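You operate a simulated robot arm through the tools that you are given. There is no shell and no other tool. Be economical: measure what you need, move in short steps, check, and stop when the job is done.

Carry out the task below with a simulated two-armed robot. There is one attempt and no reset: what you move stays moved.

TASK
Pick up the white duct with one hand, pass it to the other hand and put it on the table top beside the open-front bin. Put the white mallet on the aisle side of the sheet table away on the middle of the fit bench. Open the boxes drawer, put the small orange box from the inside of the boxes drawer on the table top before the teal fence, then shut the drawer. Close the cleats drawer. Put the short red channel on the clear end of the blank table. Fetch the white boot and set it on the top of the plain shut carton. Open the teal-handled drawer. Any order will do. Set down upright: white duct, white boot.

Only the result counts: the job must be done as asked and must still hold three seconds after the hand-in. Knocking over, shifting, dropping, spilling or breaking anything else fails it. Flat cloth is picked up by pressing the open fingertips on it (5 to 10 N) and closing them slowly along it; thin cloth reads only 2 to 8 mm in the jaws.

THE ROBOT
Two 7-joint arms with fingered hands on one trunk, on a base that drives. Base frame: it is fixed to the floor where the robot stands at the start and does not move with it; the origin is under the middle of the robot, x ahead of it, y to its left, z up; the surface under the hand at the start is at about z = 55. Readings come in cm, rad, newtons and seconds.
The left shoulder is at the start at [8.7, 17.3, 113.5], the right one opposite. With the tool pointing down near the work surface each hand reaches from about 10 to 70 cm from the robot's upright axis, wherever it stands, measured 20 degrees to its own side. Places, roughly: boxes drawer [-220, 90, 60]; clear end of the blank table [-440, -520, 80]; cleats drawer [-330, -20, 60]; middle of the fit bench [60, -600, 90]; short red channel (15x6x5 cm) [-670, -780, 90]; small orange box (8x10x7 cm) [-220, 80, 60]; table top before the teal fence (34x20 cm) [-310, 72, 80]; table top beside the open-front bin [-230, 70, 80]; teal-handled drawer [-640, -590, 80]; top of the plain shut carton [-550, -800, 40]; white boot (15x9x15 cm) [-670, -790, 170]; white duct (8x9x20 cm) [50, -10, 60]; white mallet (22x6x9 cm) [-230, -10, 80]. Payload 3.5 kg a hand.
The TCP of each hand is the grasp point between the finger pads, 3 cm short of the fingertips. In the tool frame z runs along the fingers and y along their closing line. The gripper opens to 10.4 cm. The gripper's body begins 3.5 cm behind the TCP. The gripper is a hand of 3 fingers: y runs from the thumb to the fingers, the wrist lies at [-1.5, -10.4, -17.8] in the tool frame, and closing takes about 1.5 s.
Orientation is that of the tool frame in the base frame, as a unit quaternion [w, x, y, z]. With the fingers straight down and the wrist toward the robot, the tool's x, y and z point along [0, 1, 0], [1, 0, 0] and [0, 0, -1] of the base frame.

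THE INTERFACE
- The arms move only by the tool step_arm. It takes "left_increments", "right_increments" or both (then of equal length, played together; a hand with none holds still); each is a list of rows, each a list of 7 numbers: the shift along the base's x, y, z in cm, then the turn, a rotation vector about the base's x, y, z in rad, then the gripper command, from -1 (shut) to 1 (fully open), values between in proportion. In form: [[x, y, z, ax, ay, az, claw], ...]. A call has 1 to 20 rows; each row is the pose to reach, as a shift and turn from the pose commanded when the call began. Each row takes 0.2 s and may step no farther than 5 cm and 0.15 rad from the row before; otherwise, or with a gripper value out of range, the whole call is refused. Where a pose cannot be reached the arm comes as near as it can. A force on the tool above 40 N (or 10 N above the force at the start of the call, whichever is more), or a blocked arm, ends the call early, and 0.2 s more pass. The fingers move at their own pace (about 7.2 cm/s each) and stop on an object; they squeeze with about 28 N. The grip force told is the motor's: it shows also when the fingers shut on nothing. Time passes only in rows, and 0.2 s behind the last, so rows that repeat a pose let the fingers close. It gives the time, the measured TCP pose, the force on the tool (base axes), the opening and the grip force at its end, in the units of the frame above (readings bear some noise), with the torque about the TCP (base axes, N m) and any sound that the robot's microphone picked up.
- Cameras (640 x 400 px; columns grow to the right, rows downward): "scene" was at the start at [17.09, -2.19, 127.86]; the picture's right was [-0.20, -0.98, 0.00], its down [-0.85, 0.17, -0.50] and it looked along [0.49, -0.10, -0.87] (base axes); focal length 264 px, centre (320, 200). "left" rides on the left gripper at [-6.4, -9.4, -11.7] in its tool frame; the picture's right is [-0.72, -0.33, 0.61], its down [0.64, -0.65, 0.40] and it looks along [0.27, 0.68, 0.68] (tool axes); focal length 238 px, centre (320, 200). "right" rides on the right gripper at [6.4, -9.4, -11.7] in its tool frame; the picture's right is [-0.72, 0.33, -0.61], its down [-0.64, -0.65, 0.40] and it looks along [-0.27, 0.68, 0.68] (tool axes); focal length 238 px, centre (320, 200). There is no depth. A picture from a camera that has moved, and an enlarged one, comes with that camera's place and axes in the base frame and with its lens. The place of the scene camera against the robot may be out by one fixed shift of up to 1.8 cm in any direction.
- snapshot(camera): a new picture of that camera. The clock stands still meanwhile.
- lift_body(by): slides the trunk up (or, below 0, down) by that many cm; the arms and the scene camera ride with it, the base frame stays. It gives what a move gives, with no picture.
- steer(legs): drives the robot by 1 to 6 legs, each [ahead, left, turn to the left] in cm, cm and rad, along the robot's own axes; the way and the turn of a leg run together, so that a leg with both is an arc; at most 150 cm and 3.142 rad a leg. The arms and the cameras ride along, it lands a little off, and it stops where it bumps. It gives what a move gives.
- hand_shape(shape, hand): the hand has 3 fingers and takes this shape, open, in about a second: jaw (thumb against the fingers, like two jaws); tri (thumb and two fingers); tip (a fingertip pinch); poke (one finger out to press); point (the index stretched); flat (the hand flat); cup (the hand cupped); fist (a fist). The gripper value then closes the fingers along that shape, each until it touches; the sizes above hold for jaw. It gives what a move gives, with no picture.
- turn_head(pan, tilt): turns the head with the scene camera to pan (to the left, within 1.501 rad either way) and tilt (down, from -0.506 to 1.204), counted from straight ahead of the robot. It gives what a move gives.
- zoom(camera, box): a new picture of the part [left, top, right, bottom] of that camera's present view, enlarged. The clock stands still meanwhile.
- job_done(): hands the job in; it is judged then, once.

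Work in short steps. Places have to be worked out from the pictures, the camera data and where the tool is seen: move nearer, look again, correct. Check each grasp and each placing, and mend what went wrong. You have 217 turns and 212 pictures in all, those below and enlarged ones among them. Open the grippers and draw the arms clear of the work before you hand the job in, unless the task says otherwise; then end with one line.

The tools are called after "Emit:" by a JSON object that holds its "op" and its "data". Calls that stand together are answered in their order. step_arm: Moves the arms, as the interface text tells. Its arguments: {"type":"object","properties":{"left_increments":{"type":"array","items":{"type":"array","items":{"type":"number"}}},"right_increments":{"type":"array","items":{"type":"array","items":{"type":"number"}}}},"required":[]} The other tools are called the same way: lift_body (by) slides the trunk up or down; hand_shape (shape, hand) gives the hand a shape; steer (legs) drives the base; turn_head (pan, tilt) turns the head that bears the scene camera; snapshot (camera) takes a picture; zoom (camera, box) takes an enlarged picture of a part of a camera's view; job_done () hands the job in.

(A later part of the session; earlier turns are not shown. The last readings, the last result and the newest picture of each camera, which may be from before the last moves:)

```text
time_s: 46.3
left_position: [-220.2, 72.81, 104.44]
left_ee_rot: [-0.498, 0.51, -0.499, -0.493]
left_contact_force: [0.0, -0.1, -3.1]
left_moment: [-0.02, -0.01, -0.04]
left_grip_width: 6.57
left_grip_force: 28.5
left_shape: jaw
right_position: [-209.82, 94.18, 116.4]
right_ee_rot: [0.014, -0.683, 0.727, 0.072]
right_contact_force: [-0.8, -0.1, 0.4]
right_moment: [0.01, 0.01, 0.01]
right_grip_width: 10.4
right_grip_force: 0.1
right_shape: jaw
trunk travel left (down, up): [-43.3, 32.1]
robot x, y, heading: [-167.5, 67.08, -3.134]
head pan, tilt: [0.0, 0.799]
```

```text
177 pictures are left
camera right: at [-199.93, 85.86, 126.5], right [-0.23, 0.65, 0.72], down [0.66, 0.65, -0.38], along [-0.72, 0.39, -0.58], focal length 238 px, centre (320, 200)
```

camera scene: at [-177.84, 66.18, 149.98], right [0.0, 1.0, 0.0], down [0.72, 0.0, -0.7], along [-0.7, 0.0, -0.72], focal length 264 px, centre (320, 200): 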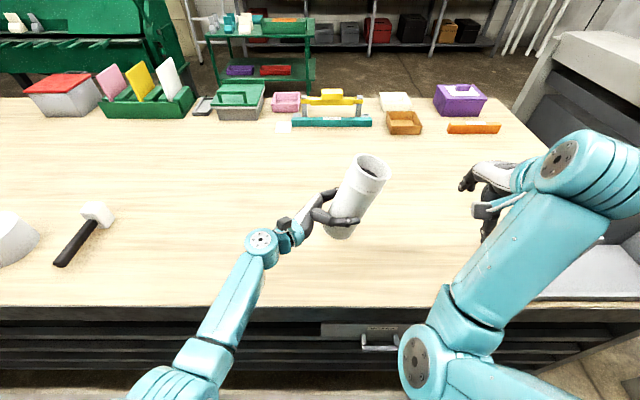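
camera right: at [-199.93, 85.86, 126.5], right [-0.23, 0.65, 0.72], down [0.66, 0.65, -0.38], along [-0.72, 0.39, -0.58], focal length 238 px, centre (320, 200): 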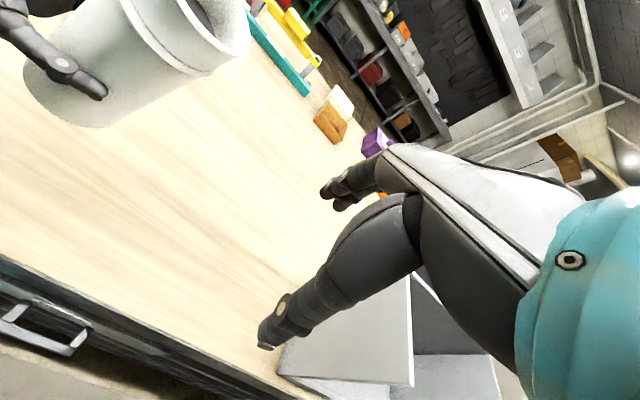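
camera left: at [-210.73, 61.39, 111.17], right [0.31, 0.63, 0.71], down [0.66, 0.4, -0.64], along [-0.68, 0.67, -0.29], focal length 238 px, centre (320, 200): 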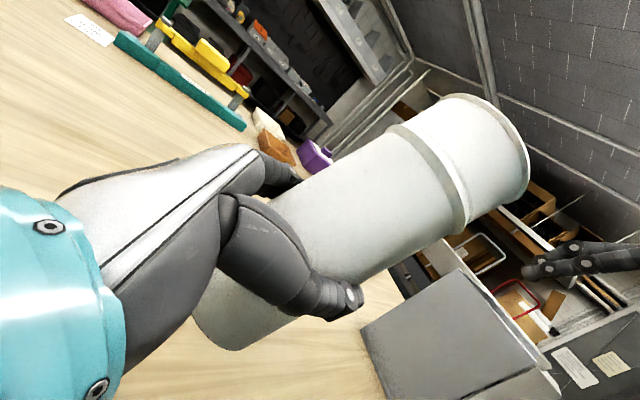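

Extend the arm 11 cm and descend to z≈92 with a small counter-rotation.

Emit:
{"op": "step_arm", "data": {"left_increments": [[-4, 0, 0, 0.05, 0.03, 0, -1], [-8, 0, -2, 0.1, 0.06, 0, -1], [-11, 0, -5, 0.1, 0.06, 0, -1], [-11, 0, -9, 0.1, 0.06, 0, -1], [-11, 0, -12, 0.1, 0.06, 0, -1], [-11, 0, -12, 0.1, 0.06, 0, -1]]}}

Emit:
{"op": "snapshot", "data": {"camera": "scene"}}

Emit:
{"op": "snapshot", "data": {"camera": "right"}}

Emit:
{"op": "snapshot", "data": {"camera": "left"}}

```text
time_s: 47.7
left_position: [-225.28, 71.7, 100.79]
left_ee_rot: [0.507, -0.47, 0.487, 0.533]
left_contact_force: [-0.4, 0.3, -3.1]
left_moment: [-0.04, -0.02, 0.02]
left_grip_width: 6.5
left_grip_force: 27.7
left_shape: jaw
left hand out of reach, approached as far as the arm can: row 2, 3, 4, 5, 6
right_position: [-209.77, 94.2, 116.43]
right_ee_rot: [0.014, -0.683, 0.726, 0.073]
right_contact_force: [-1.0, -0.1, 0.0]
right_moment: [-0.01, 0.03, 0.02]
right_grip_width: 10.4
right_grip_force: 0.0
right_shape: jaw
trunk travel left (down, up): [-43.3, 32.1]
robot x, y, heading: [-167.16, 67.13, -3.136]
head pan, tilt: [0.0, 0.799]
```

```text
176 pictures are left
camera scene: at [-177.79, 66.25, 149.99], right [0.0, 1.0, 0.0], down [0.72, 0.0, -0.7], along [-0.7, 0.0, -0.72], focal length 264 px, centre (320, 200)
```

scene: 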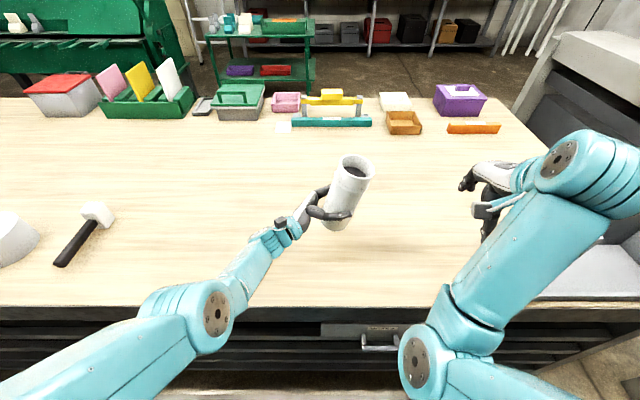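

```text
175 pictures are left
camera right: at [-199.9, 85.94, 126.51], right [-0.23, 0.65, 0.72], down [0.66, 0.65, -0.38], along [-0.72, 0.39, -0.58], focal length 238 px, centre (320, 200)
```

right: 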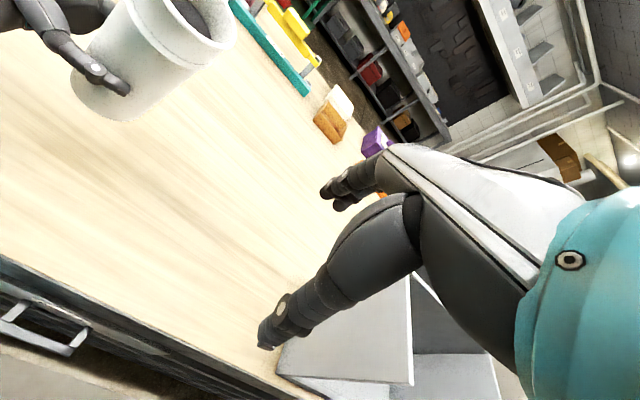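

```text
174 pictures are left
camera left: at [-215.57, 59.67, 105.7], right [0.35, 0.55, 0.75], down [0.62, 0.46, -0.63], along [-0.7, 0.69, -0.18], focal length 238 px, centre (320, 200)
```

left: 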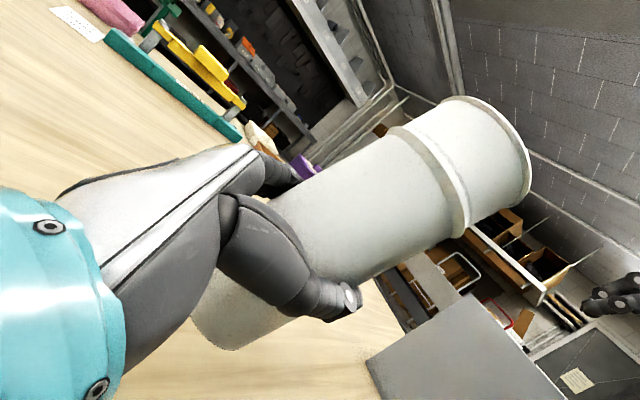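

Reach limit at x≈-225. Drive 4 cm more and descend straight.

Emit:
{"op": "steer", "data": {"legs": [[4, 0, 0]]}}

Emit:
{"op": "step_arm", "data": {"left_increments": [[1, 0, -3, 0, 0, 0, -1], [1, 0, -6, 0, 0, 0, -1], [1, 0, -9, 0, 0, 0, -1], [1, 0, -9, 0, 0, 0, -1]]}}

Emit:
{"op": "snapshot", "data": {"camera": "scene"}}

Emit:
{"op": "snapshot", "data": {"camera": "right"}}

```text
time_s: 48.5
left_position: [-229.36, 71.59, 100.55]
left_ee_rot: [0.508, -0.47, 0.486, 0.533]
left_contact_force: [-1.3, 0.2, -3.7]
left_moment: [-0.01, -0.03, 0.01]
left_grip_width: 6.54
left_grip_force: 28.2
left_shape: jaw
right_position: [-213.76, 94.14, 116.39]
right_ee_rot: [0.015, -0.684, 0.726, 0.072]
right_contact_force: [-0.4, 0.2, -0.8]
right_moment: [0.03, -0.02, -0.01]
right_grip_width: 10.37
right_grip_force: 0.0
right_shape: jaw
trunk travel left (down, up): [-43.3, 32.1]
robot x, y, heading: [-171.21, 67.01, -3.14]
head pan, tilt: [0.0, 0.799]
```

```text
time_s: 49.5
left_position: [-226.78, 71.93, 97.88]
left_ee_rot: [0.508, -0.47, 0.487, 0.533]
left_contact_force: [-1.0, 0.2, -3.7]
left_moment: [-0.07, -0.02, 0.02]
left_grip_width: 6.53
left_grip_force: 28.3
left_shape: jaw
left hand out of reach, approached as far as the arm can: row 1, 2, 3, 4
right_position: [-213.64, 94.18, 116.36]
right_ee_rot: [0.014, -0.683, 0.727, 0.073]
right_contact_force: [0.3, 0.4, -1.2]
right_moment: [0.03, -0.02, -0.04]
right_grip_width: 10.37
right_grip_force: 0.2
right_shape: jaw
trunk travel left (down, up): [-43.3, 32.1]
robot x, y, heading: [-171.49, 66.83, -3.136]
head pan, tilt: [0.0, 0.799]
```

```text
173 pictures are left
camera scene: at [-181.74, 66.17, 149.99], right [0.0, 1.0, 0.0], down [0.72, 0.0, -0.7], along [-0.7, 0.0, -0.72], focal length 264 px, centre (320, 200)
```

scene: 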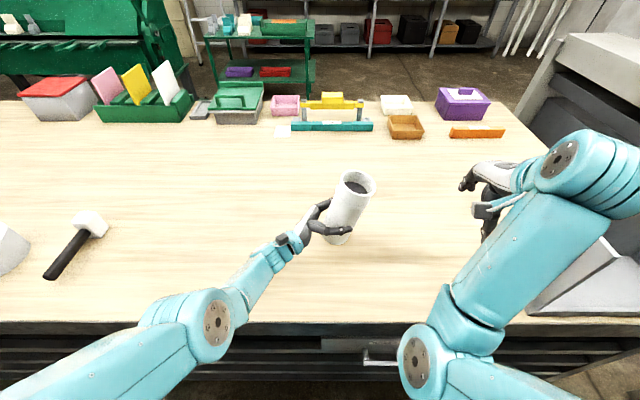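

```text
172 pictures are left
camera right: at [-203.85, 85.88, 126.52], right [-0.23, 0.65, 0.72], down [0.66, 0.65, -0.38], along [-0.72, 0.39, -0.58], focal length 238 px, centre (320, 200)
```

right: 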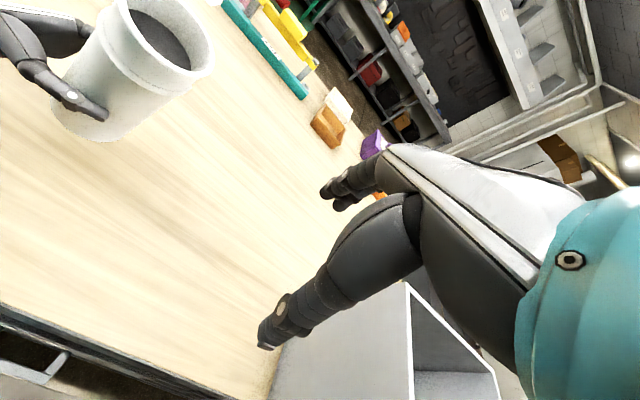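

The arm is at its limit downward, so I lower the trunk by 7 cm instead.

Emit:
{"op": "lift_body", "data": {"by": -6.5}}

Emit:
{"op": "zoom", "data": {"camera": "scene", "box": [240, 140, 440, 270]}}

Emit:
{"op": "zoom", "data": {"camera": "right", "box": [0, 0, 260, 170]}}

```text
time_s: 50.6
left_position: [-226.78, 71.83, 91.41]
left_ee_rot: [0.507, -0.471, 0.487, 0.533]
left_contact_force: [0.0, -0.3, -3.4]
left_moment: [-0.06, -0.01, 0.04]
left_grip_width: 6.52
left_grip_force: 28.2
left_shape: jaw
right_position: [-213.66, 95.69, 110.21]
right_ee_rot: [0.028, -0.675, 0.732, 0.088]
right_contact_force: [-0.4, -0.2, 0.5]
right_moment: [-0.01, -0.01, 0.01]
right_grip_width: 10.39
right_grip_force: 0.0
right_shape: jaw
trunk travel left (down, up): [-36.8, 38.6]
robot x, y, heading: [-171.45, 67.16, -3.139]
head pan, tilt: [0.0, 0.799]
```

```text
3.08 times, centred on (340, 205) of scene
camera zoom: at [-183.24, 66.15, 143.45], right [0.0, 1.0, 0.0], down [0.72, 0.0, -0.7], along [-0.7, 0.0, -0.72], focal length 814 px, centre (258, 185)
```

zoom: 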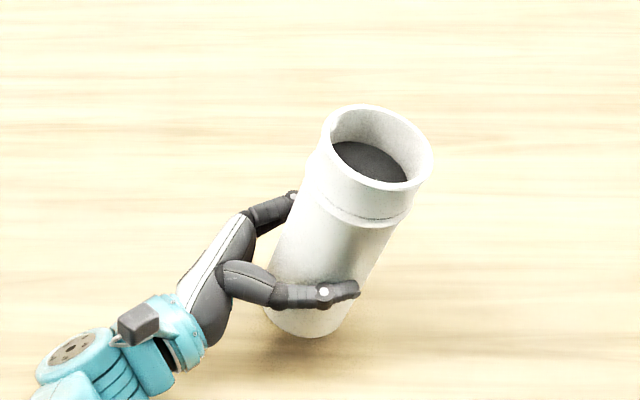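

```text
2.35 times, centred on (130, 85) of right
camera zoom: at [-203.9, 86.7, 119.9], right [-0.21, 0.63, 0.75], down [0.67, 0.65, -0.35], along [-0.71, 0.43, -0.56], focal length 561 px, centre (767, 471)
```

zoom: 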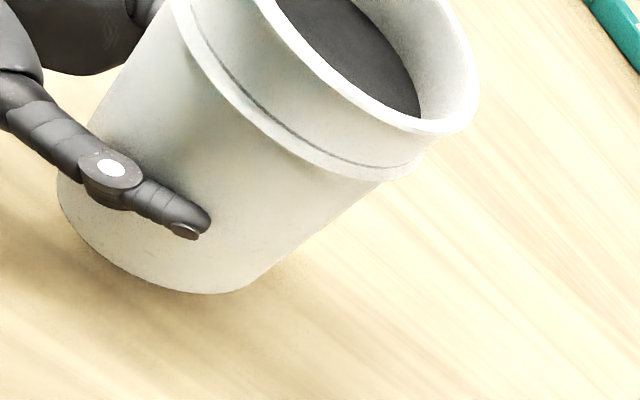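

Still just above the table. Lower the trunk in small steps while watching the force.

Emit:
{"op": "lift_body", "data": {"by": -1.5}}

Emit:
{"op": "lift_body", "data": {"by": -0.8}}

Emit:
{"op": "zoom", "data": {"camera": "right", "box": [0, 0, 260, 170]}}

```text
time_s: 51.2
left_position: [-227.18, 70.77, 89.42]
left_ee_rot: [0.499, -0.479, 0.49, 0.531]
left_contact_force: [0.3, -0.7, -3.2]
left_moment: [-0.03, 0.01, -0.01]
left_grip_width: 6.54
left_grip_force: 28.4
left_shape: jaw
right_position: [-213.62, 95.95, 108.69]
right_ee_rot: [0.032, -0.674, 0.732, 0.091]
right_contact_force: [-0.3, -0.2, 0.2]
right_moment: [0.0, 0.01, 0.0]
right_grip_width: 10.4
right_grip_force: 0.0
right_shape: jaw
trunk travel left (down, up): [-35.3, 40.1]
robot x, y, heading: [-171.46, 66.87, -3.134]
head pan, tilt: [0.0, 0.799]
```

```text
time_s: 51.8
left_position: [-227.36, 70.25, 88.68]
left_ee_rot: [0.496, -0.48, 0.491, 0.532]
left_contact_force: [-0.7, -0.3, -3.1]
left_moment: [-0.02, -0.01, 0.01]
left_grip_width: 6.52
left_grip_force: 27.9
left_shape: jaw
right_position: [-213.66, 96.25, 107.89]
right_ee_rot: [0.035, -0.671, 0.735, 0.093]
right_contact_force: [0.4, 0.3, 0.0]
right_moment: [0.01, -0.01, 0.03]
right_grip_width: 10.42
right_grip_force: 0.0
right_shape: jaw
trunk travel left (down, up): [-34.5, 40.9]
robot x, y, heading: [-171.48, 66.64, -3.135]
head pan, tilt: [0.0, 0.799]
```

```text
2.35 times, centred on (130, 85) of right
camera zoom: at [-203.95, 87.08, 117.48], right [-0.21, 0.62, 0.76], down [0.68, 0.65, -0.34], along [-0.7, 0.44, -0.56], focal length 561 px, centre (767, 471)
```

zoom: 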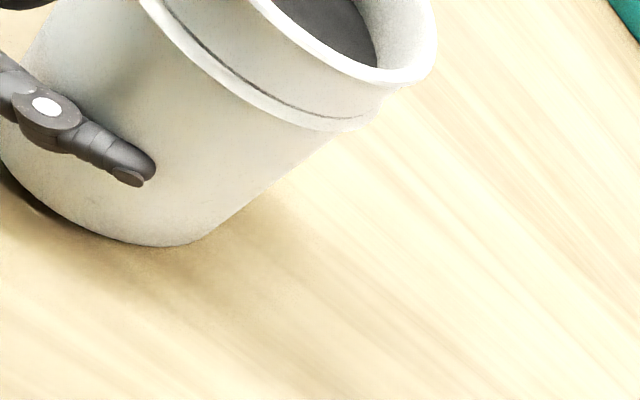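

The hand is drifting as the trunk lowers, so the elbow might be near something. Check.

Emit:
{"op": "snapshot", "data": {"camera": "scene"}}

Emit:
{"op": "snapshot", "data": {"camera": "left"}}

```text
168 pictures are left
camera scene: at [-183.94, 66.16, 141.11], right [0.0, 1.0, 0.0], down [0.72, 0.0, -0.7], along [-0.7, 0.0, -0.72], focal length 264 px, centre (320, 200)
```

scene: 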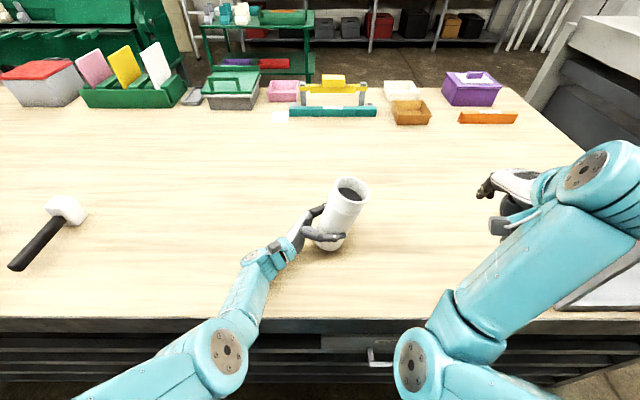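

```text
167 pictures are left
camera left: at [-217.48, 58.47, 93.93], right [0.35, 0.58, 0.74], down [0.61, 0.46, -0.65], along [-0.71, 0.67, -0.2], focal length 238 px, centre (320, 200)
```

left: 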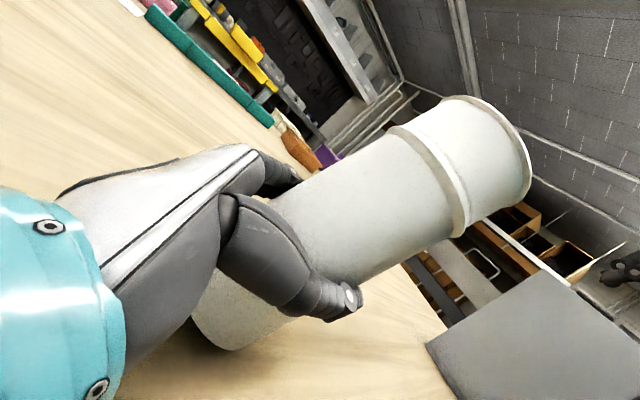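

The forearm is probably touching the table edge. Raise the trunk and yaw the hand so that the wrist comes from behind (toward the robot), giving the elbow more height.

Emit:
{"op": "lift_body", "data": {"by": 10}}

Emit:
{"op": "step_arm", "data": {"left_increments": [[0, 0, 0, 0, 0, 0.14, -1], [0, 0, 0, 0, 0, 0.28, -1], [0, 0, 0, 0, 0, 0.42, -1], [0, 0, 0, 0, 0, 0.56, -1], [0, 0, 0, 0, 0, 0.7, -1], [0, 0, -2, 0, 0, 0.7, -1], [0, 0, -4, 0, 0, 0.7, -1]]}}

Emit:
{"op": "snapshot", "data": {"camera": "scene"}}

```text
time_s: 53.1
left_position: [-226.86, 71.98, 99.11]
left_ee_rot: [0.508, -0.47, 0.486, 0.534]
left_contact_force: [-0.8, -0.2, -3.1]
left_moment: [0.0, 0.0, 0.04]
left_grip_width: 6.54
left_grip_force: 28.0
left_shape: jaw
right_position: [-213.72, 93.94, 117.53]
right_ee_rot: [0.014, -0.685, 0.725, 0.071]
right_contact_force: [0.7, -1.3, 0.4]
right_moment: [-0.04, -0.02, 0.02]
right_grip_width: 10.41
right_grip_force: 0.1
right_shape: jaw
trunk travel left (down, up): [-44.5, 30.9]
robot x, y, heading: [-171.11, 67.04, -3.136]
head pan, tilt: [0.0, 0.799]
```

```text
time_s: 53.8
left_position: [-234.99, 69.4, 112.31]
left_ee_rot: [0.357, -0.467, 0.468, 0.659]
left_contact_force: [0.7, 0.3, -2.6]
left_moment: [-0.02, -0.03, -0.05]
left_grip_width: 6.45
left_grip_force: 28.0
left_shape: jaw
right_position: [-213.54, 94.07, 117.58]
right_ee_rot: [0.014, -0.684, 0.726, 0.072]
right_contact_force: [0.6, 0.1, 0.6]
right_moment: [-0.02, 0.02, 0.0]
right_grip_width: 10.38
right_grip_force: 0.0
right_shape: jaw
trunk travel left (down, up): [-44.5, 30.9]
robot x, y, heading: [-171.1, 66.91, -3.135]
head pan, tilt: [0.0, 0.799]
stopped in row 3 (left hand): the arm was blocked; the commanded pose is now the measured one
```

```text
166 pictures are left
camera scene: at [-181.5, 66.22, 151.19], right [0.0, 1.0, 0.0], down [0.72, 0.0, -0.7], along [-0.7, 0.0, -0.72], focal length 264 px, centre (320, 200)
```

scene: 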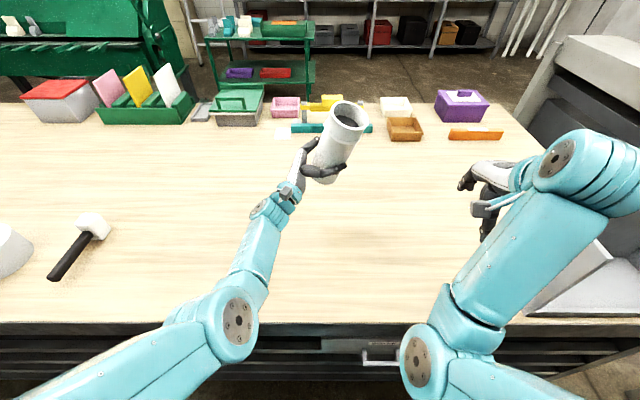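

The yaw hit a joint limit; earlier there was no actual contact. Return to the prior orientation and lower by the trunk further.

Emit:
{"op": "step_arm", "data": {"left_increments": [[2, 0.8, -3, 0, 0, -0.14, -1], [4, 1.5, -6, 0, 0, -0.28, -1], [6, 2.2, -9, 0, 0, -0.4, -1], [8, 2.6, -12, 0, 0, -0.42, -1], [8, 2.6, -12, 0, 0, -0.42, -1]]}}

Emit:
{"op": "snapshot", "data": {"camera": "scene"}}

```text
time_s: 55.0
left_position: [-225.59, 71.33, 104.52]
left_ee_rot: [0.491, -0.359, 0.553, 0.569]
left_contact_force: [0.4, -0.1, -2.6]
left_moment: [-0.03, 0.01, 0.01]
left_grip_width: 6.46
left_grip_force: 28.6
left_shape: jaw
left hand out of reach, approached as far as the arm can: row 2, 3, 4, 5
right_position: [-213.69, 94.03, 117.58]
right_ee_rot: [0.015, -0.684, 0.726, 0.072]
right_contact_force: [0.1, -0.3, 0.0]
right_moment: [-0.02, 0.0, -0.01]
right_grip_width: 10.38
right_grip_force: 0.1
right_shape: jaw
trunk travel left (down, up): [-44.5, 30.9]
robot x, y, heading: [-171.39, 67.05, -3.139]
head pan, tilt: [0.0, 0.799]
```

```text
165 pictures are left
camera scene: at [-181.46, 66.14, 151.2], right [0.0, 1.0, 0.0], down [0.72, 0.0, -0.7], along [-0.7, 0.0, -0.72], focal length 264 px, centre (320, 200)
```

scene: 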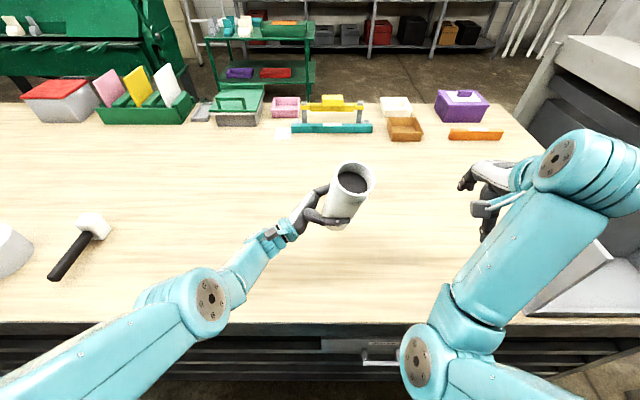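

I'll go back to the well-reachable relative pose used at the handover (forward 52, hand ~28 below shoulder), then lower only by the trunk.

Emit:
{"op": "step_arm", "data": {"left_increments": [[1, 0.5, 0.4, -0.056, -0.096, 0.041, -1], [2, 1.1, 0.8, -0.111, -0.193, 0.083, -1], [3, 1.7, 1.1, -0.167, -0.289, 0.124, -1], [3, 1.7, 1.1, -0.167, -0.289, 0.124, -1]]}}

Emit:
{"op": "snapshot", "data": {"camera": "scene"}}

```text
time_s: 55.7
left_position: [-229.7, 69.39, 114.98]
left_ee_rot: [0.417, -0.443, 0.568, 0.554]
left_contact_force: [0.4, 0.3, -2.6]
left_moment: [-0.06, 0.0, 0.03]
left_grip_width: 6.46
left_grip_force: 28.2
left_shape: jaw
right_position: [-213.65, 94.23, 117.6]
right_ee_rot: [0.014, -0.684, 0.726, 0.072]
right_contact_force: [0.5, 0.9, 0.3]
right_moment: [-0.03, 0.02, 0.02]
right_grip_width: 10.4
right_grip_force: 0.0
right_shape: jaw
trunk travel left (down, up): [-44.5, 30.9]
robot x, y, heading: [-170.95, 66.73, -3.131]
head pan, tilt: [0.0, 0.799]
stopped in row 3 (left hand): the arm was blocked; the commanded pose is now the measured one
```

```text
164 pictures are left
camera scene: at [-181.46, 66.21, 151.2], right [0.0, 1.0, 0.0], down [0.72, 0.0, -0.7], along [-0.7, 0.0, -0.72], focal length 264 px, centre (320, 200)
```

scene: 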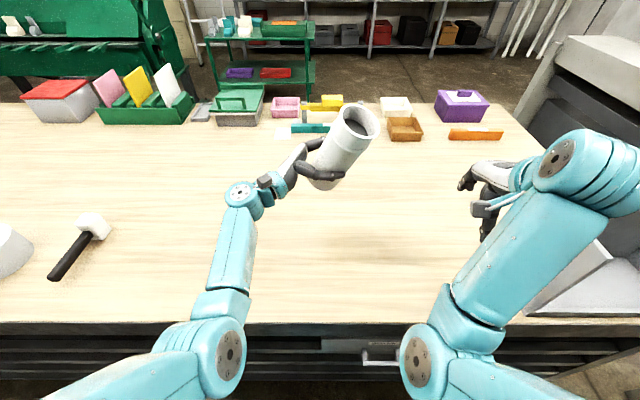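

The arm is flipping back into its original branch. Continue gently to the intended pose.

Emit:
{"op": "step_arm", "data": {"left_increments": [[2, 1, 0, 0.008, -0.09, 0, -1], [4, 2, 0, 0.016, -0.18, 0, -1], [6, 3.2, -1, 0.023, -0.278, 0, -1], [7, 3.6, -4, 0.023, -0.278, 0, -1], [7, 3.6, -7, 0.023, -0.278, 0, -1], [7, 3.6, -9.4, 0.023, -0.278, 0, -1], [7, 3.6, -9.4, 0.023, -0.278, 0, -1]]}}

Emit:
{"op": "snapshot", "data": {"camera": "scene"}}

```text
time_s: 56.4
left_position: [-228.51, 70.25, 123.48]
left_ee_rot: [0.421, -0.458, 0.555, 0.552]
left_contact_force: [-0.3, -0.5, -2.8]
left_moment: [-0.02, 0.0, 0.02]
left_grip_width: 6.46
left_grip_force: 27.7
left_shape: jaw
right_position: [-213.7, 94.08, 117.51]
right_ee_rot: [0.015, -0.684, 0.726, 0.072]
right_contact_force: [0.7, 0.2, -1.5]
right_moment: [0.03, -0.03, -0.01]
right_grip_width: 10.39
right_grip_force: 0.0
right_shape: jaw
trunk travel left (down, up): [-44.5, 30.9]
robot x, y, heading: [-171.14, 67.13, -3.139]
head pan, tilt: [0.0, 0.799]
stopped in row 3 (left hand): the arm was blocked; the commanded pose is now the measured one
```

```text
163 pictures are left
camera scene: at [-181.52, 66.11, 151.19], right [0.0, 1.0, 0.0], down [0.72, 0.0, -0.7], along [-0.7, 0.0, -0.72], focal length 264 px, centre (320, 200)
```

scene: 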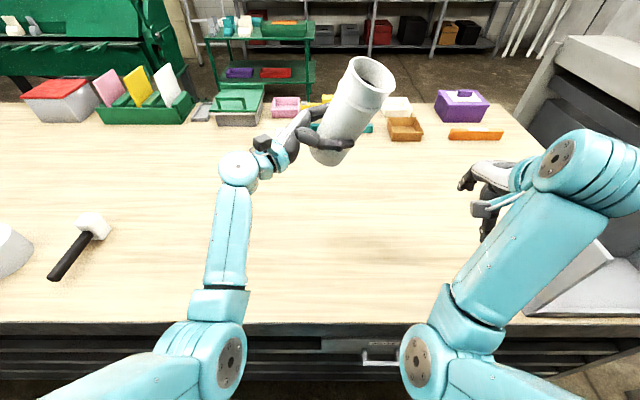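

Hand has risen. Move it closer to the robot and toward the desired orientation in slow steps.

Emit:
{"op": "step_arm", "data": {"left_increments": [[1.5, 0.5, -0.5, 0, -0.05, 0, -1], [3, 1, -1, 0, -0.1, 0, -1], [4.5, 1.5, -2, 0.0, -0.15, 0, -1], [6, 2, -3, 0.02, -0.2, 0, -1], [7, 2.5, -5, 0.02, -0.23, 0, -1], [7, 2.7, -7, 0.02, -0.25, 0, -1], [7, 2.7, -9, 0.02, -0.25, 0, -1]]}}

Emit:
{"op": "snapshot", "data": {"camera": "scene"}}

```text
time_s: 57.6
left_position: [-223.88, 71.5, 124.33]
left_ee_rot: [0.442, -0.489, 0.531, 0.533]
left_contact_force: [0.5, 0.3, -2.7]
left_moment: [-0.03, -0.06, 0.02]
left_grip_width: 6.45
left_grip_force: 28.4
left_shape: jaw
right_position: [-213.69, 94.06, 117.65]
right_ee_rot: [0.014, -0.684, 0.726, 0.072]
right_contact_force: [0.1, 0.2, 0.6]
right_moment: [0.02, 0.0, 0.01]
right_grip_width: 10.4
right_grip_force: 0.1
right_shape: jaw
trunk travel left (down, up): [-44.5, 30.9]
robot x, y, heading: [-170.94, 66.94, -3.141]
head pan, tilt: [0.0, 0.799]
stopped in row 6 (left hand): the arm was blocked; the commanded pose is now the measured one
```

```text
162 pictures are left
camera scene: at [-181.5, 66.12, 151.2], right [0.0, 1.0, 0.0], down [0.72, 0.0, -0.7], along [-0.7, 0.0, -0.72], focal length 264 px, centre (320, 200)
```

scene: 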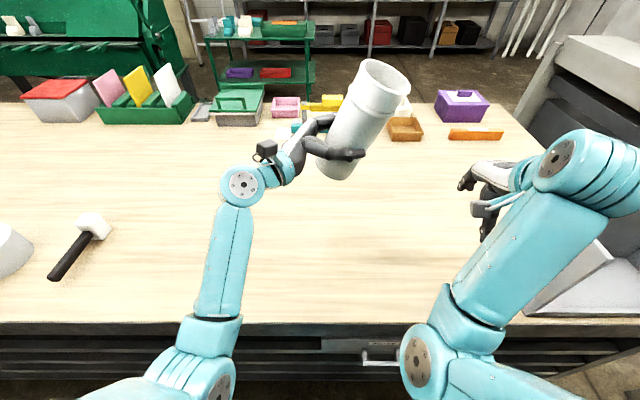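

Finish orientation and pull to x≈-220 at constant height, then descend slowly.

Emit:
{"op": "step_arm", "data": {"left_increments": [[1.3, 0.5, 0, 0.009, -0.05, -0.014, -1], [2.6, 1, 0, 0.018, -0.1, -0.028, -1], [4, 1.5, 0, 0.028, -0.149, -0.041, -1], [4, 1.5, 0, 0.028, -0.149, -0.041, -1], [4, 1.5, -1, 0.028, -0.149, -0.041, -1], [4, 1.5, -2, 0.028, -0.149, -0.041, -1], [4, 1.5, -4, 0.028, -0.149, -0.041, -1], [4, 1.5, -6, 0.028, -0.149, -0.041, -1], [4, 1.5, -8, 0.028, -0.149, -0.041, -1], [4, 1.5, -10, 0.028, -0.149, -0.041, -1], [4, 1.5, -12, 0.028, -0.149, -0.041, -1], [4, 1.5, -14, 0.028, -0.149, -0.041, -1]]}}

Emit:
{"op": "snapshot", "data": {"camera": "scene"}}

```text
time_s: 60.2
left_position: [-219.87, 73.27, 110.47]
left_ee_rot: [-0.498, 0.509, -0.498, -0.495]
left_contact_force: [0.4, 1.0, -3.2]
left_moment: [-0.02, 0.0, -0.03]
left_grip_width: 6.46
left_grip_force: 27.7
left_shape: jaw
right_position: [-213.56, 94.03, 117.61]
right_ee_rot: [0.013, -0.684, 0.726, 0.071]
right_contact_force: [0.5, 0.1, -0.3]
right_moment: [0.0, 0.06, 0.0]
right_grip_width: 10.41
right_grip_force: 0.0
right_shape: jaw
trunk travel left (down, up): [-44.5, 30.9]
robot x, y, heading: [-171.05, 67.05, -3.139]
head pan, tilt: [0.0, 0.799]
```

```text
161 pictures are left
camera scene: at [-181.52, 66.14, 151.2], right [0.0, 1.0, 0.0], down [0.72, 0.0, -0.7], along [-0.7, 0.0, -0.72], focal length 264 px, centre (320, 200)
```

scene: 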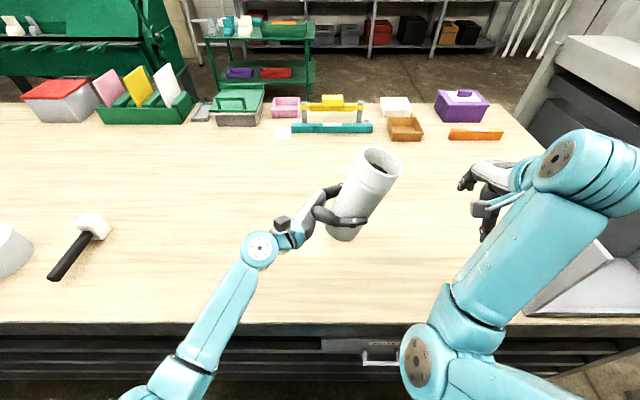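

Back in the good branch. Now descend with the arm itself (keeping the shoulder high) to see how far it goes.

Emit:
{"op": "step_arm", "data": {"left_increments": [[0, 0, -2, 0, 0, 0, -1], [0, 0, -4, 0, 0, 0, -1], [0, 0, -6, 0, 0, 0, -1], [0, 0, -8, 0, 0, 0, -1], [0, 0, -10, 0, 0, 0, -1], [0, 0, -12, 0, 0, 0, -1]]}}

Emit:
{"op": "snapshot", "data": {"camera": "scene"}}

```text
time_s: 61.6
left_position: [-219.88, 72.86, 98.12]
left_ee_rot: [-0.495, 0.511, -0.501, -0.492]
left_contact_force: [0.5, 0.5, -3.8]
left_moment: [-0.03, -0.02, -0.03]
left_grip_width: 6.45
left_grip_force: 28.3
left_shape: jaw
right_position: [-213.74, 93.97, 117.59]
right_ee_rot: [0.015, -0.685, 0.725, 0.073]
right_contact_force: [0.1, -0.1, -0.5]
right_moment: [0.02, 0.01, -0.02]
right_grip_width: 10.38
right_grip_force: 0.1
right_shape: jaw
trunk travel left (down, up): [-44.5, 30.9]
robot x, y, heading: [-171.7, 67.01, -3.139]
head pan, tilt: [0.0, 0.799]
```

```text
160 pictures are left
camera scene: at [-181.53, 66.11, 151.19], right [0.0, 1.0, 0.0], down [0.72, 0.0, -0.7], along [-0.7, 0.0, -0.72], focal length 264 px, centre (320, 200)
```

scene: 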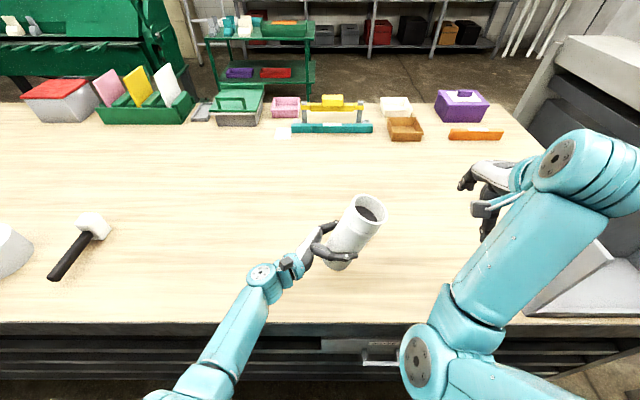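

Works here. Continue down toward z≈90.

Emit:
{"op": "step_arm", "data": {"left_increments": [[0, 0, -2, 0, 0, 0, -1], [0, 0, -4, 0, 0, 0, -1], [0, 0, -6, 0, 0, 0, -1], [0, 0, -7.5, 0, 0, 0, -1], [0, 0, -7.5, 0, 0, 0, -1]]}}

Emit:
{"op": "zoom", "data": {"camera": "scene", "box": [140, 170, 460, 390]}}

Emit:
{"op": "zoom", "data": {"camera": "right", "box": [0, 0, 260, 170]}}

```text
time_s: 62.8
left_position: [-219.79, 73.32, 91.27]
left_ee_rot: [-0.498, 0.508, -0.497, -0.497]
left_contact_force: [0.6, 0.0, -2.9]
left_moment: [-0.02, -0.01, 0.0]
left_grip_width: 6.44
left_grip_force: 27.8
left_shape: jaw
right_position: [-213.69, 94.0, 117.61]
right_ee_rot: [0.015, -0.684, 0.726, 0.071]
right_contact_force: [0.0, -0.3, -0.3]
right_moment: [0.01, 0.0, -0.01]
right_grip_width: 10.38
right_grip_force: 0.1
right_shape: jaw
trunk travel left (down, up): [-44.5, 30.9]
robot x, y, heading: [-171.34, 67.01, -3.138]
head pan, tilt: [0.0, 0.799]
```

```text
1.82 times, centred on (300, 280) of scene
camera zoom: at [-181.47, 66.08, 151.2], right [0.0, 1.0, 0.0], down [0.72, 0.0, -0.7], along [-0.7, 0.0, -0.72], focal length 481 px, centre (356, 54)
```

zoom: 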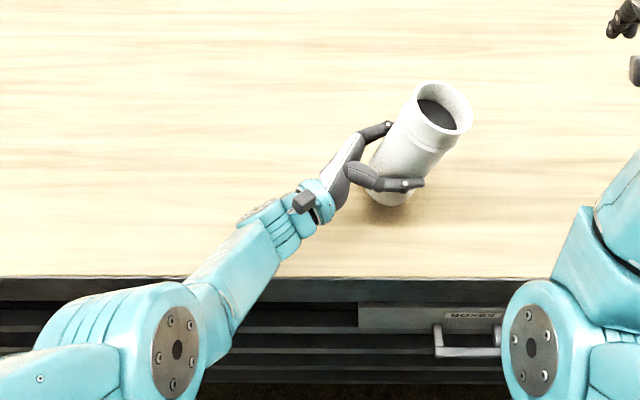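

```text
2.35 times, centred on (130, 85) of right
camera zoom: at [-203.81, 85.74, 127.72], right [-0.23, 0.65, 0.72], down [0.66, 0.65, -0.38], along [-0.72, 0.39, -0.58], focal length 561 px, centre (767, 471)
```

zoom: 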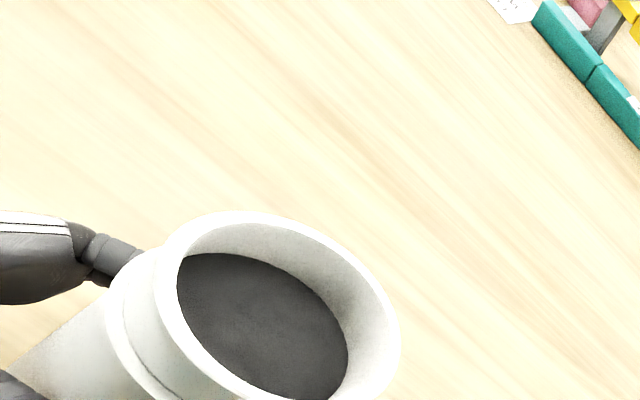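

Descend in small steps to feel contact.

Emit:
{"op": "step_arm", "data": {"left_increments": [[-0.7, 0, -0.5, 0, 0, 0, -1], [-1.4, 0, -1, 0, 0, 0, -1], [-2, 0, -1.5, 0, 0, 0, -1], [-2, 0, -2, 0, 0, 0, -1], [-2, 0, -2.5, 0, 0, 0, -1]]}}

Emit:
{"op": "zoom", "data": {"camera": "scene", "box": [140, 170, 460, 390]}}

```text
time_s: 64.0
left_position: [-219.86, 73.19, 91.24]
left_ee_rot: [-0.498, 0.508, -0.498, -0.496]
left_contact_force: [0.2, -0.5, -2.5]
left_moment: [-0.02, 0.02, 0.01]
left_grip_width: 6.44
left_grip_force: 28.2
left_shape: jaw
left hand out of reach, approached as far as the arm can: row 1, 2, 3, 4, 5
right_position: [-213.72, 94.09, 117.62]
right_ee_rot: [0.014, -0.684, 0.726, 0.071]
right_contact_force: [0.0, 0.0, -0.8]
right_moment: [-0.01, 0.0, 0.0]
right_grip_width: 10.4
right_grip_force: 0.1
right_shape: jaw
trunk travel left (down, up): [-44.5, 30.9]
robot x, y, heading: [-171.43, 66.87, -3.14]
head pan, tilt: [0.0, 0.799]
```

```text
1.82 times, centred on (300, 280) of scene
camera zoom: at [-181.5, 66.14, 151.2], right [0.0, 1.0, 0.0], down [0.72, 0.0, -0.7], along [-0.7, 0.0, -0.72], focal length 481 px, centre (356, 54)
```

zoom: 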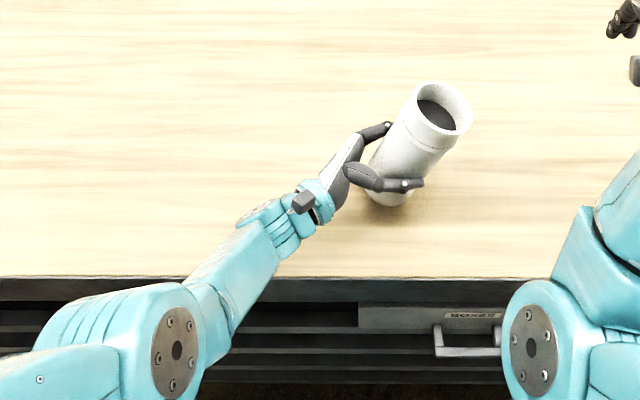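

Limit reached; drive 4 cm nearer, then lower by the trunk to contact.

Emit:
{"op": "steer", "data": {"legs": [[4, 0, 0]]}}

Emit:
{"op": "lift_body", "data": {"by": -1.5}}

Emit:
{"op": "lift_body", "data": {"by": -0.7}}

Emit:
{"op": "lift_body", "data": {"by": -0.5}}

Emit:
{"op": "zoom", "data": {"camera": "scene", "box": [240, 170, 460, 310]}}

```text
time_s: 64.9
left_position: [-224.02, 73.27, 90.94]
left_ee_rot: [-0.499, 0.509, -0.498, -0.495]
left_contact_force: [-0.6, 0.5, -3.3]
left_moment: [-0.05, -0.01, -0.01]
left_grip_width: 6.44
left_grip_force: 28.0
left_shape: jaw
right_position: [-217.75, 94.06, 117.66]
right_ee_rot: [0.015, -0.683, 0.726, 0.072]
right_contact_force: [-0.6, -0.8, -0.2]
right_moment: [0.0, -0.03, 0.06]
right_grip_width: 10.4
right_grip_force: 0.0
right_shape: jaw
trunk travel left (down, up): [-44.5, 30.9]
robot x, y, heading: [-175.37, 67.01, -3.141]
head pan, tilt: [0.0, 0.799]
```

```text
time_s: 65.5
left_position: [-224.05, 71.56, 88.75]
left_ee_rot: [-0.488, 0.517, -0.503, -0.491]
left_contact_force: [-0.5, 0.4, -2.0]
left_moment: [0.05, -0.03, -0.04]
left_grip_width: 6.42
left_grip_force: 28.4
left_shape: jaw
right_position: [-217.57, 94.19, 116.2]
right_ee_rot: [0.016, -0.684, 0.726, 0.074]
right_contact_force: [0.3, -0.7, -0.1]
right_moment: [0.0, 0.04, 0.01]
right_grip_width: 10.4
right_grip_force: 0.1
right_shape: jaw
trunk travel left (down, up): [-43.0, 32.4]
robot x, y, heading: [-175.58, 66.8, -3.137]
head pan, tilt: [0.0, 0.799]
```

```text
time_s: 66.1
left_position: [-224.5, 70.24, 88.0]
left_ee_rot: [-0.48, 0.522, -0.505, -0.492]
left_contact_force: [0.3, -1.1, 21.2]
left_moment: [0.5, 0.35, -0.04]
left_grip_width: 6.43
left_grip_force: 27.9
left_shape: jaw
right_position: [-217.49, 94.28, 115.6]
right_ee_rot: [0.016, -0.683, 0.727, 0.076]
right_contact_force: [0.2, 0.4, 0.6]
right_moment: [0.01, 0.01, -0.04]
right_grip_width: 10.37
right_grip_force: 0.1
right_shape: jaw
trunk travel left (down, up): [-42.3, 33.1]
robot x, y, heading: [-175.35, 66.92, -3.134]
head pan, tilt: [0.0, 0.799]
```

```text
time_s: 66.7
left_position: [-224.43, 69.7, 87.05]
left_ee_rot: [-0.478, 0.525, -0.505, -0.491]
left_contact_force: [2.9, -4.5, 23.4]
left_moment: [0.59, 0.35, -0.01]
left_grip_width: 6.47
left_grip_force: 28.1
left_shape: jaw
right_position: [-217.5, 94.3, 114.97]
right_ee_rot: [0.017, -0.681, 0.728, 0.077]
right_contact_force: [-0.4, -1.2, -0.2]
right_moment: [-0.01, 0.0, 0.01]
right_grip_width: 10.4
right_grip_force: 0.2
right_shape: jaw
trunk travel left (down, up): [-41.8, 33.6]
robot x, y, heading: [-175.42, 67.04, -3.139]
head pan, tilt: [0.0, 0.799]
```

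```text
2.86 times, centred on (350, 240) of scene
camera zoom: at [-185.78, 66.06, 148.51], right [0.0, 1.0, 0.0], down [0.72, 0.0, -0.7], along [-0.7, 0.0, -0.72], focal length 756 px, centre (234, 86)
```

zoom: 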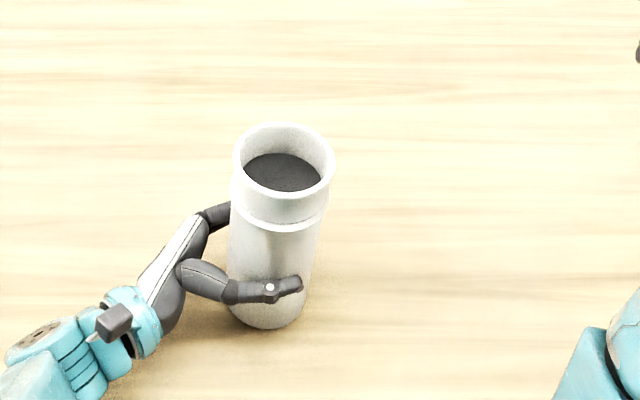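

The duct was pressed almost upright. Release it.

Emit:
{"op": "step_arm", "data": {"left_increments": [[0, 0, 0, 0, 0, 0, -0.2], [0, 0, 0, 0, 0, 0, 0.2], [0, 0, 0, 0, 0, 0, 0.5], [0, 0, 0, 0, 0, 0, 1], [0, 0, 0, 0, 0, 0, 1], [0, 0, 0, 0, 0, 0, 1], [0, 0, 0, 0, 0, 0, 1]]}}

Emit:
{"op": "zoom", "data": {"camera": "scene", "box": [240, 170, 460, 310]}}

Emit:
{"op": "snapshot", "data": {"camera": "left"}}

```text
time_s: 68.5
left_position: [-225.1, 69.64, 87.41]
left_ee_rot: [-0.474, 0.526, -0.506, -0.492]
left_contact_force: [-0.2, 0.3, -0.6]
left_moment: [0.0, -0.01, -0.02]
left_grip_width: 10.35
left_grip_force: 0.0
left_shape: jaw
right_position: [-217.68, 94.42, 115.13]
right_ee_rot: [0.017, -0.681, 0.728, 0.077]
right_contact_force: [0.3, 0.7, -0.3]
right_moment: [0.0, 0.02, 0.02]
right_grip_width: 10.39
right_grip_force: 0.0
right_shape: jaw
trunk travel left (down, up): [-41.8, 33.6]
robot x, y, heading: [-175.47, 66.81, -3.139]
head pan, tilt: [0.0, 0.799]
stopped in row 7 (left hand): the arm was blocked; the commanded pose is now the measured one
```

```text
2.86 times, centred on (350, 240) of scene
camera zoom: at [-186.03, 66.12, 148.48], right [0.0, 1.0, 0.0], down [0.72, 0.0, -0.7], along [-0.7, 0.0, -0.72], focal length 756 px, centre (234, 86)
```

zoom: 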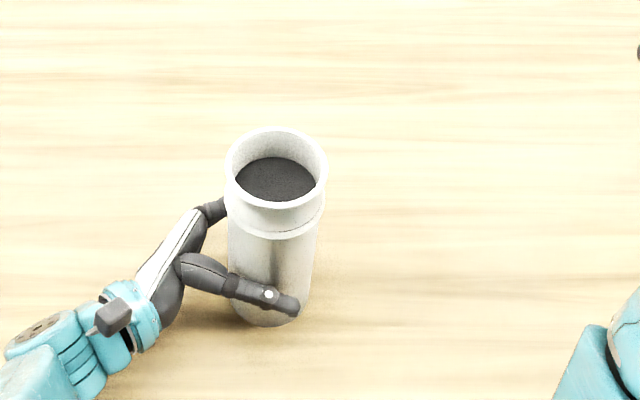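

```text
154 pictures are left
camera left: at [-215.36, 58.76, 94.51], right [0.3, 0.67, 0.68], down [0.64, 0.38, -0.66], along [-0.71, 0.63, -0.31], focal length 238 px, centre (320, 200)
```

left: 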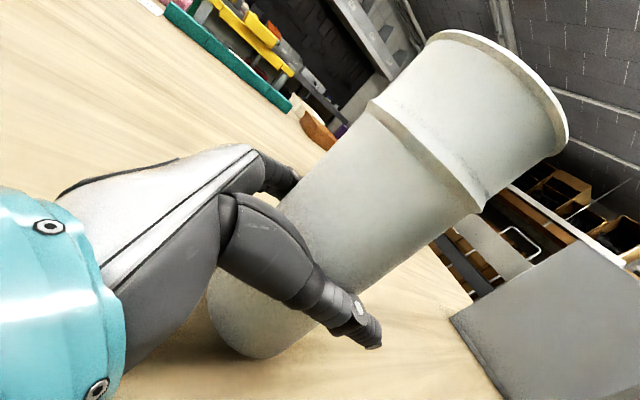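

Upright and free. Withdraw by strafing the base left 16 cm (hands rigid), which slides the fingers out cleanly.

Emit:
{"op": "steer", "data": {"legs": [[0, 16, 0]]}}

Emit:
{"op": "snapshot", "data": {"camera": "scene"}}

```text
time_s: 69.9
left_position: [-224.88, 53.49, 87.22]
left_ee_rot: [-0.476, 0.526, -0.506, -0.491]
left_contact_force: [-0.5, -0.7, 0.0]
left_moment: [-0.02, 0.01, 0.0]
left_grip_width: 10.35
left_grip_force: 0.1
left_shape: jaw
right_position: [-217.53, 78.13, 114.92]
right_ee_rot: [0.016, -0.682, 0.727, 0.077]
right_contact_force: [-0.2, -0.1, 0.2]
right_moment: [0.0, -0.01, -0.06]
right_grip_width: 10.39
right_grip_force: 0.1
right_shape: jaw
trunk travel left (down, up): [-41.8, 33.6]
robot x, y, heading: [-175.33, 50.93, -3.137]
head pan, tilt: [0.0, 0.799]
```

```text
153 pictures are left
camera scene: at [-185.96, 49.94, 148.48], right [0.0, 1.0, 0.0], down [0.72, 0.0, -0.7], along [-0.7, 0.0, -0.72], focal length 264 px, centre (320, 200)
```

scene: 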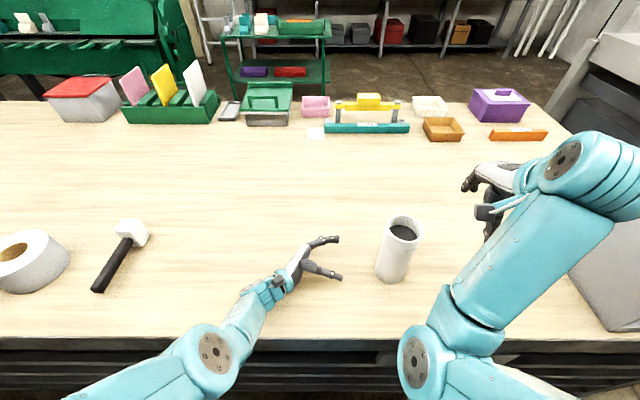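

Duct stands at about (-225, 73). Back off, then look at the boxes drawer.

Emit:
{"op": "steer", "data": {"legs": [[-50, 0, 0], [0, -38, 0]]}}

Emit:
{"op": "turn_head", "data": {"pan": 0, "tilt": 0.9}}

Emit:
{"op": "snapshot", "data": {"camera": "scene"}}

```text
time_s: 74.8
left_position: [-174.66, 91.65, 87.28]
left_ee_rot: [-0.475, 0.527, -0.506, -0.491]
left_contact_force: [-0.5, -0.5, -0.6]
left_moment: [-0.04, 0.02, -0.02]
left_grip_width: 10.36
left_grip_force: 0.1
left_shape: jaw
right_position: [-167.42, 116.71, 115.01]
right_ee_rot: [0.016, -0.681, 0.728, 0.077]
right_contact_force: [1.1, -0.1, -0.8]
right_moment: [0.01, 0.02, 0.03]
right_grip_width: 10.38
right_grip_force: 0.0
right_shape: jaw
trunk travel left (down, up): [-41.8, 33.6]
robot x, y, heading: [-124.86, 89.38, -3.13]
head pan, tilt: [0.0, 0.799]
```

```text
time_s: 75.5
left_position: [-174.62, 91.61, 87.2]
left_ee_rot: [-0.474, 0.527, -0.506, -0.491]
left_contact_force: [-0.1, -0.6, -0.4]
left_moment: [0.01, 0.0, 0.01]
left_grip_width: 10.38
left_grip_force: 0.2
left_shape: jaw
right_position: [-167.35, 116.55, 115.04]
right_ee_rot: [0.017, -0.682, 0.727, 0.077]
right_contact_force: [-0.9, 0.3, -0.1]
right_moment: [0.02, 0.01, 0.03]
right_grip_width: 10.41
right_grip_force: 0.0
right_shape: jaw
trunk travel left (down, up): [-41.8, 33.6]
robot x, y, heading: [-125.09, 89.1, -3.143]
head pan, tilt: [0.0, 0.901]
```

```text
152 pictures are left
camera scene: at [-135.17, 88.24, 147.69], right [0.0, 1.0, 0.0], down [0.78, 0.0, -0.62], along [-0.62, 0.0, -0.78], focal length 264 px, centre (320, 200)
```

scene: 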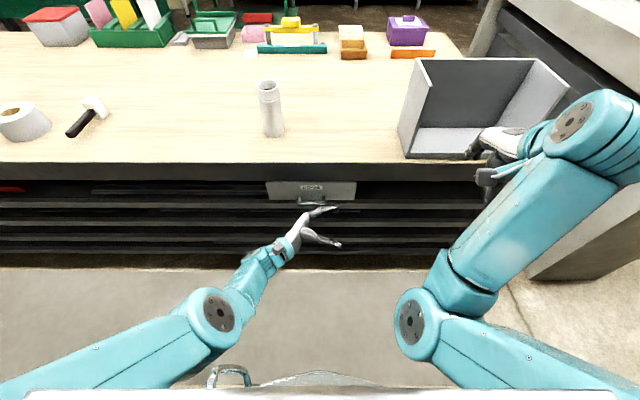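

Emit:
{"op": "zoom", "data": {"camera": "scene", "box": [230, 150, 400, 260]}}

Emit:
{"op": "snapshot", "data": {"camera": "left"}}

```text
3.64 times, centred on (315, 205) of scene
camera zoom: at [-135.17, 88.24, 147.69], right [0.0, 1.0, 0.0], down [0.78, 0.0, -0.62], along [-0.62, 0.0, -0.78], focal length 962 px, centre (338, 182)
```

zoom: 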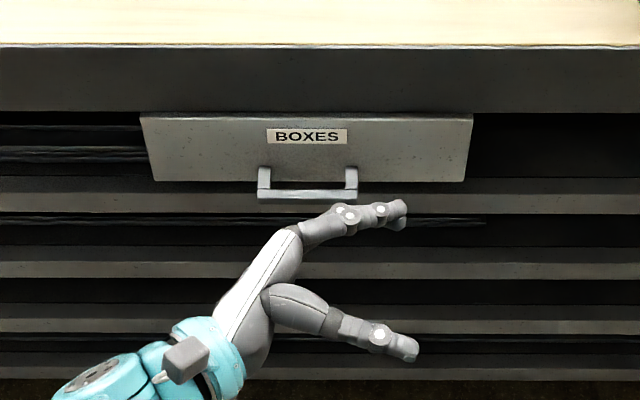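

```text
150 pictures are left
camera left: at [-164.98, 80.76, 94.45], right [0.3, 0.67, 0.68], down [0.64, 0.38, -0.66], along [-0.71, 0.63, -0.32], focal length 238 px, centre (320, 200)
```

left: 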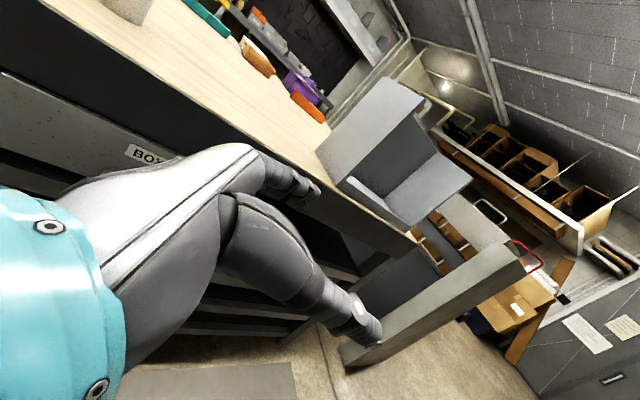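

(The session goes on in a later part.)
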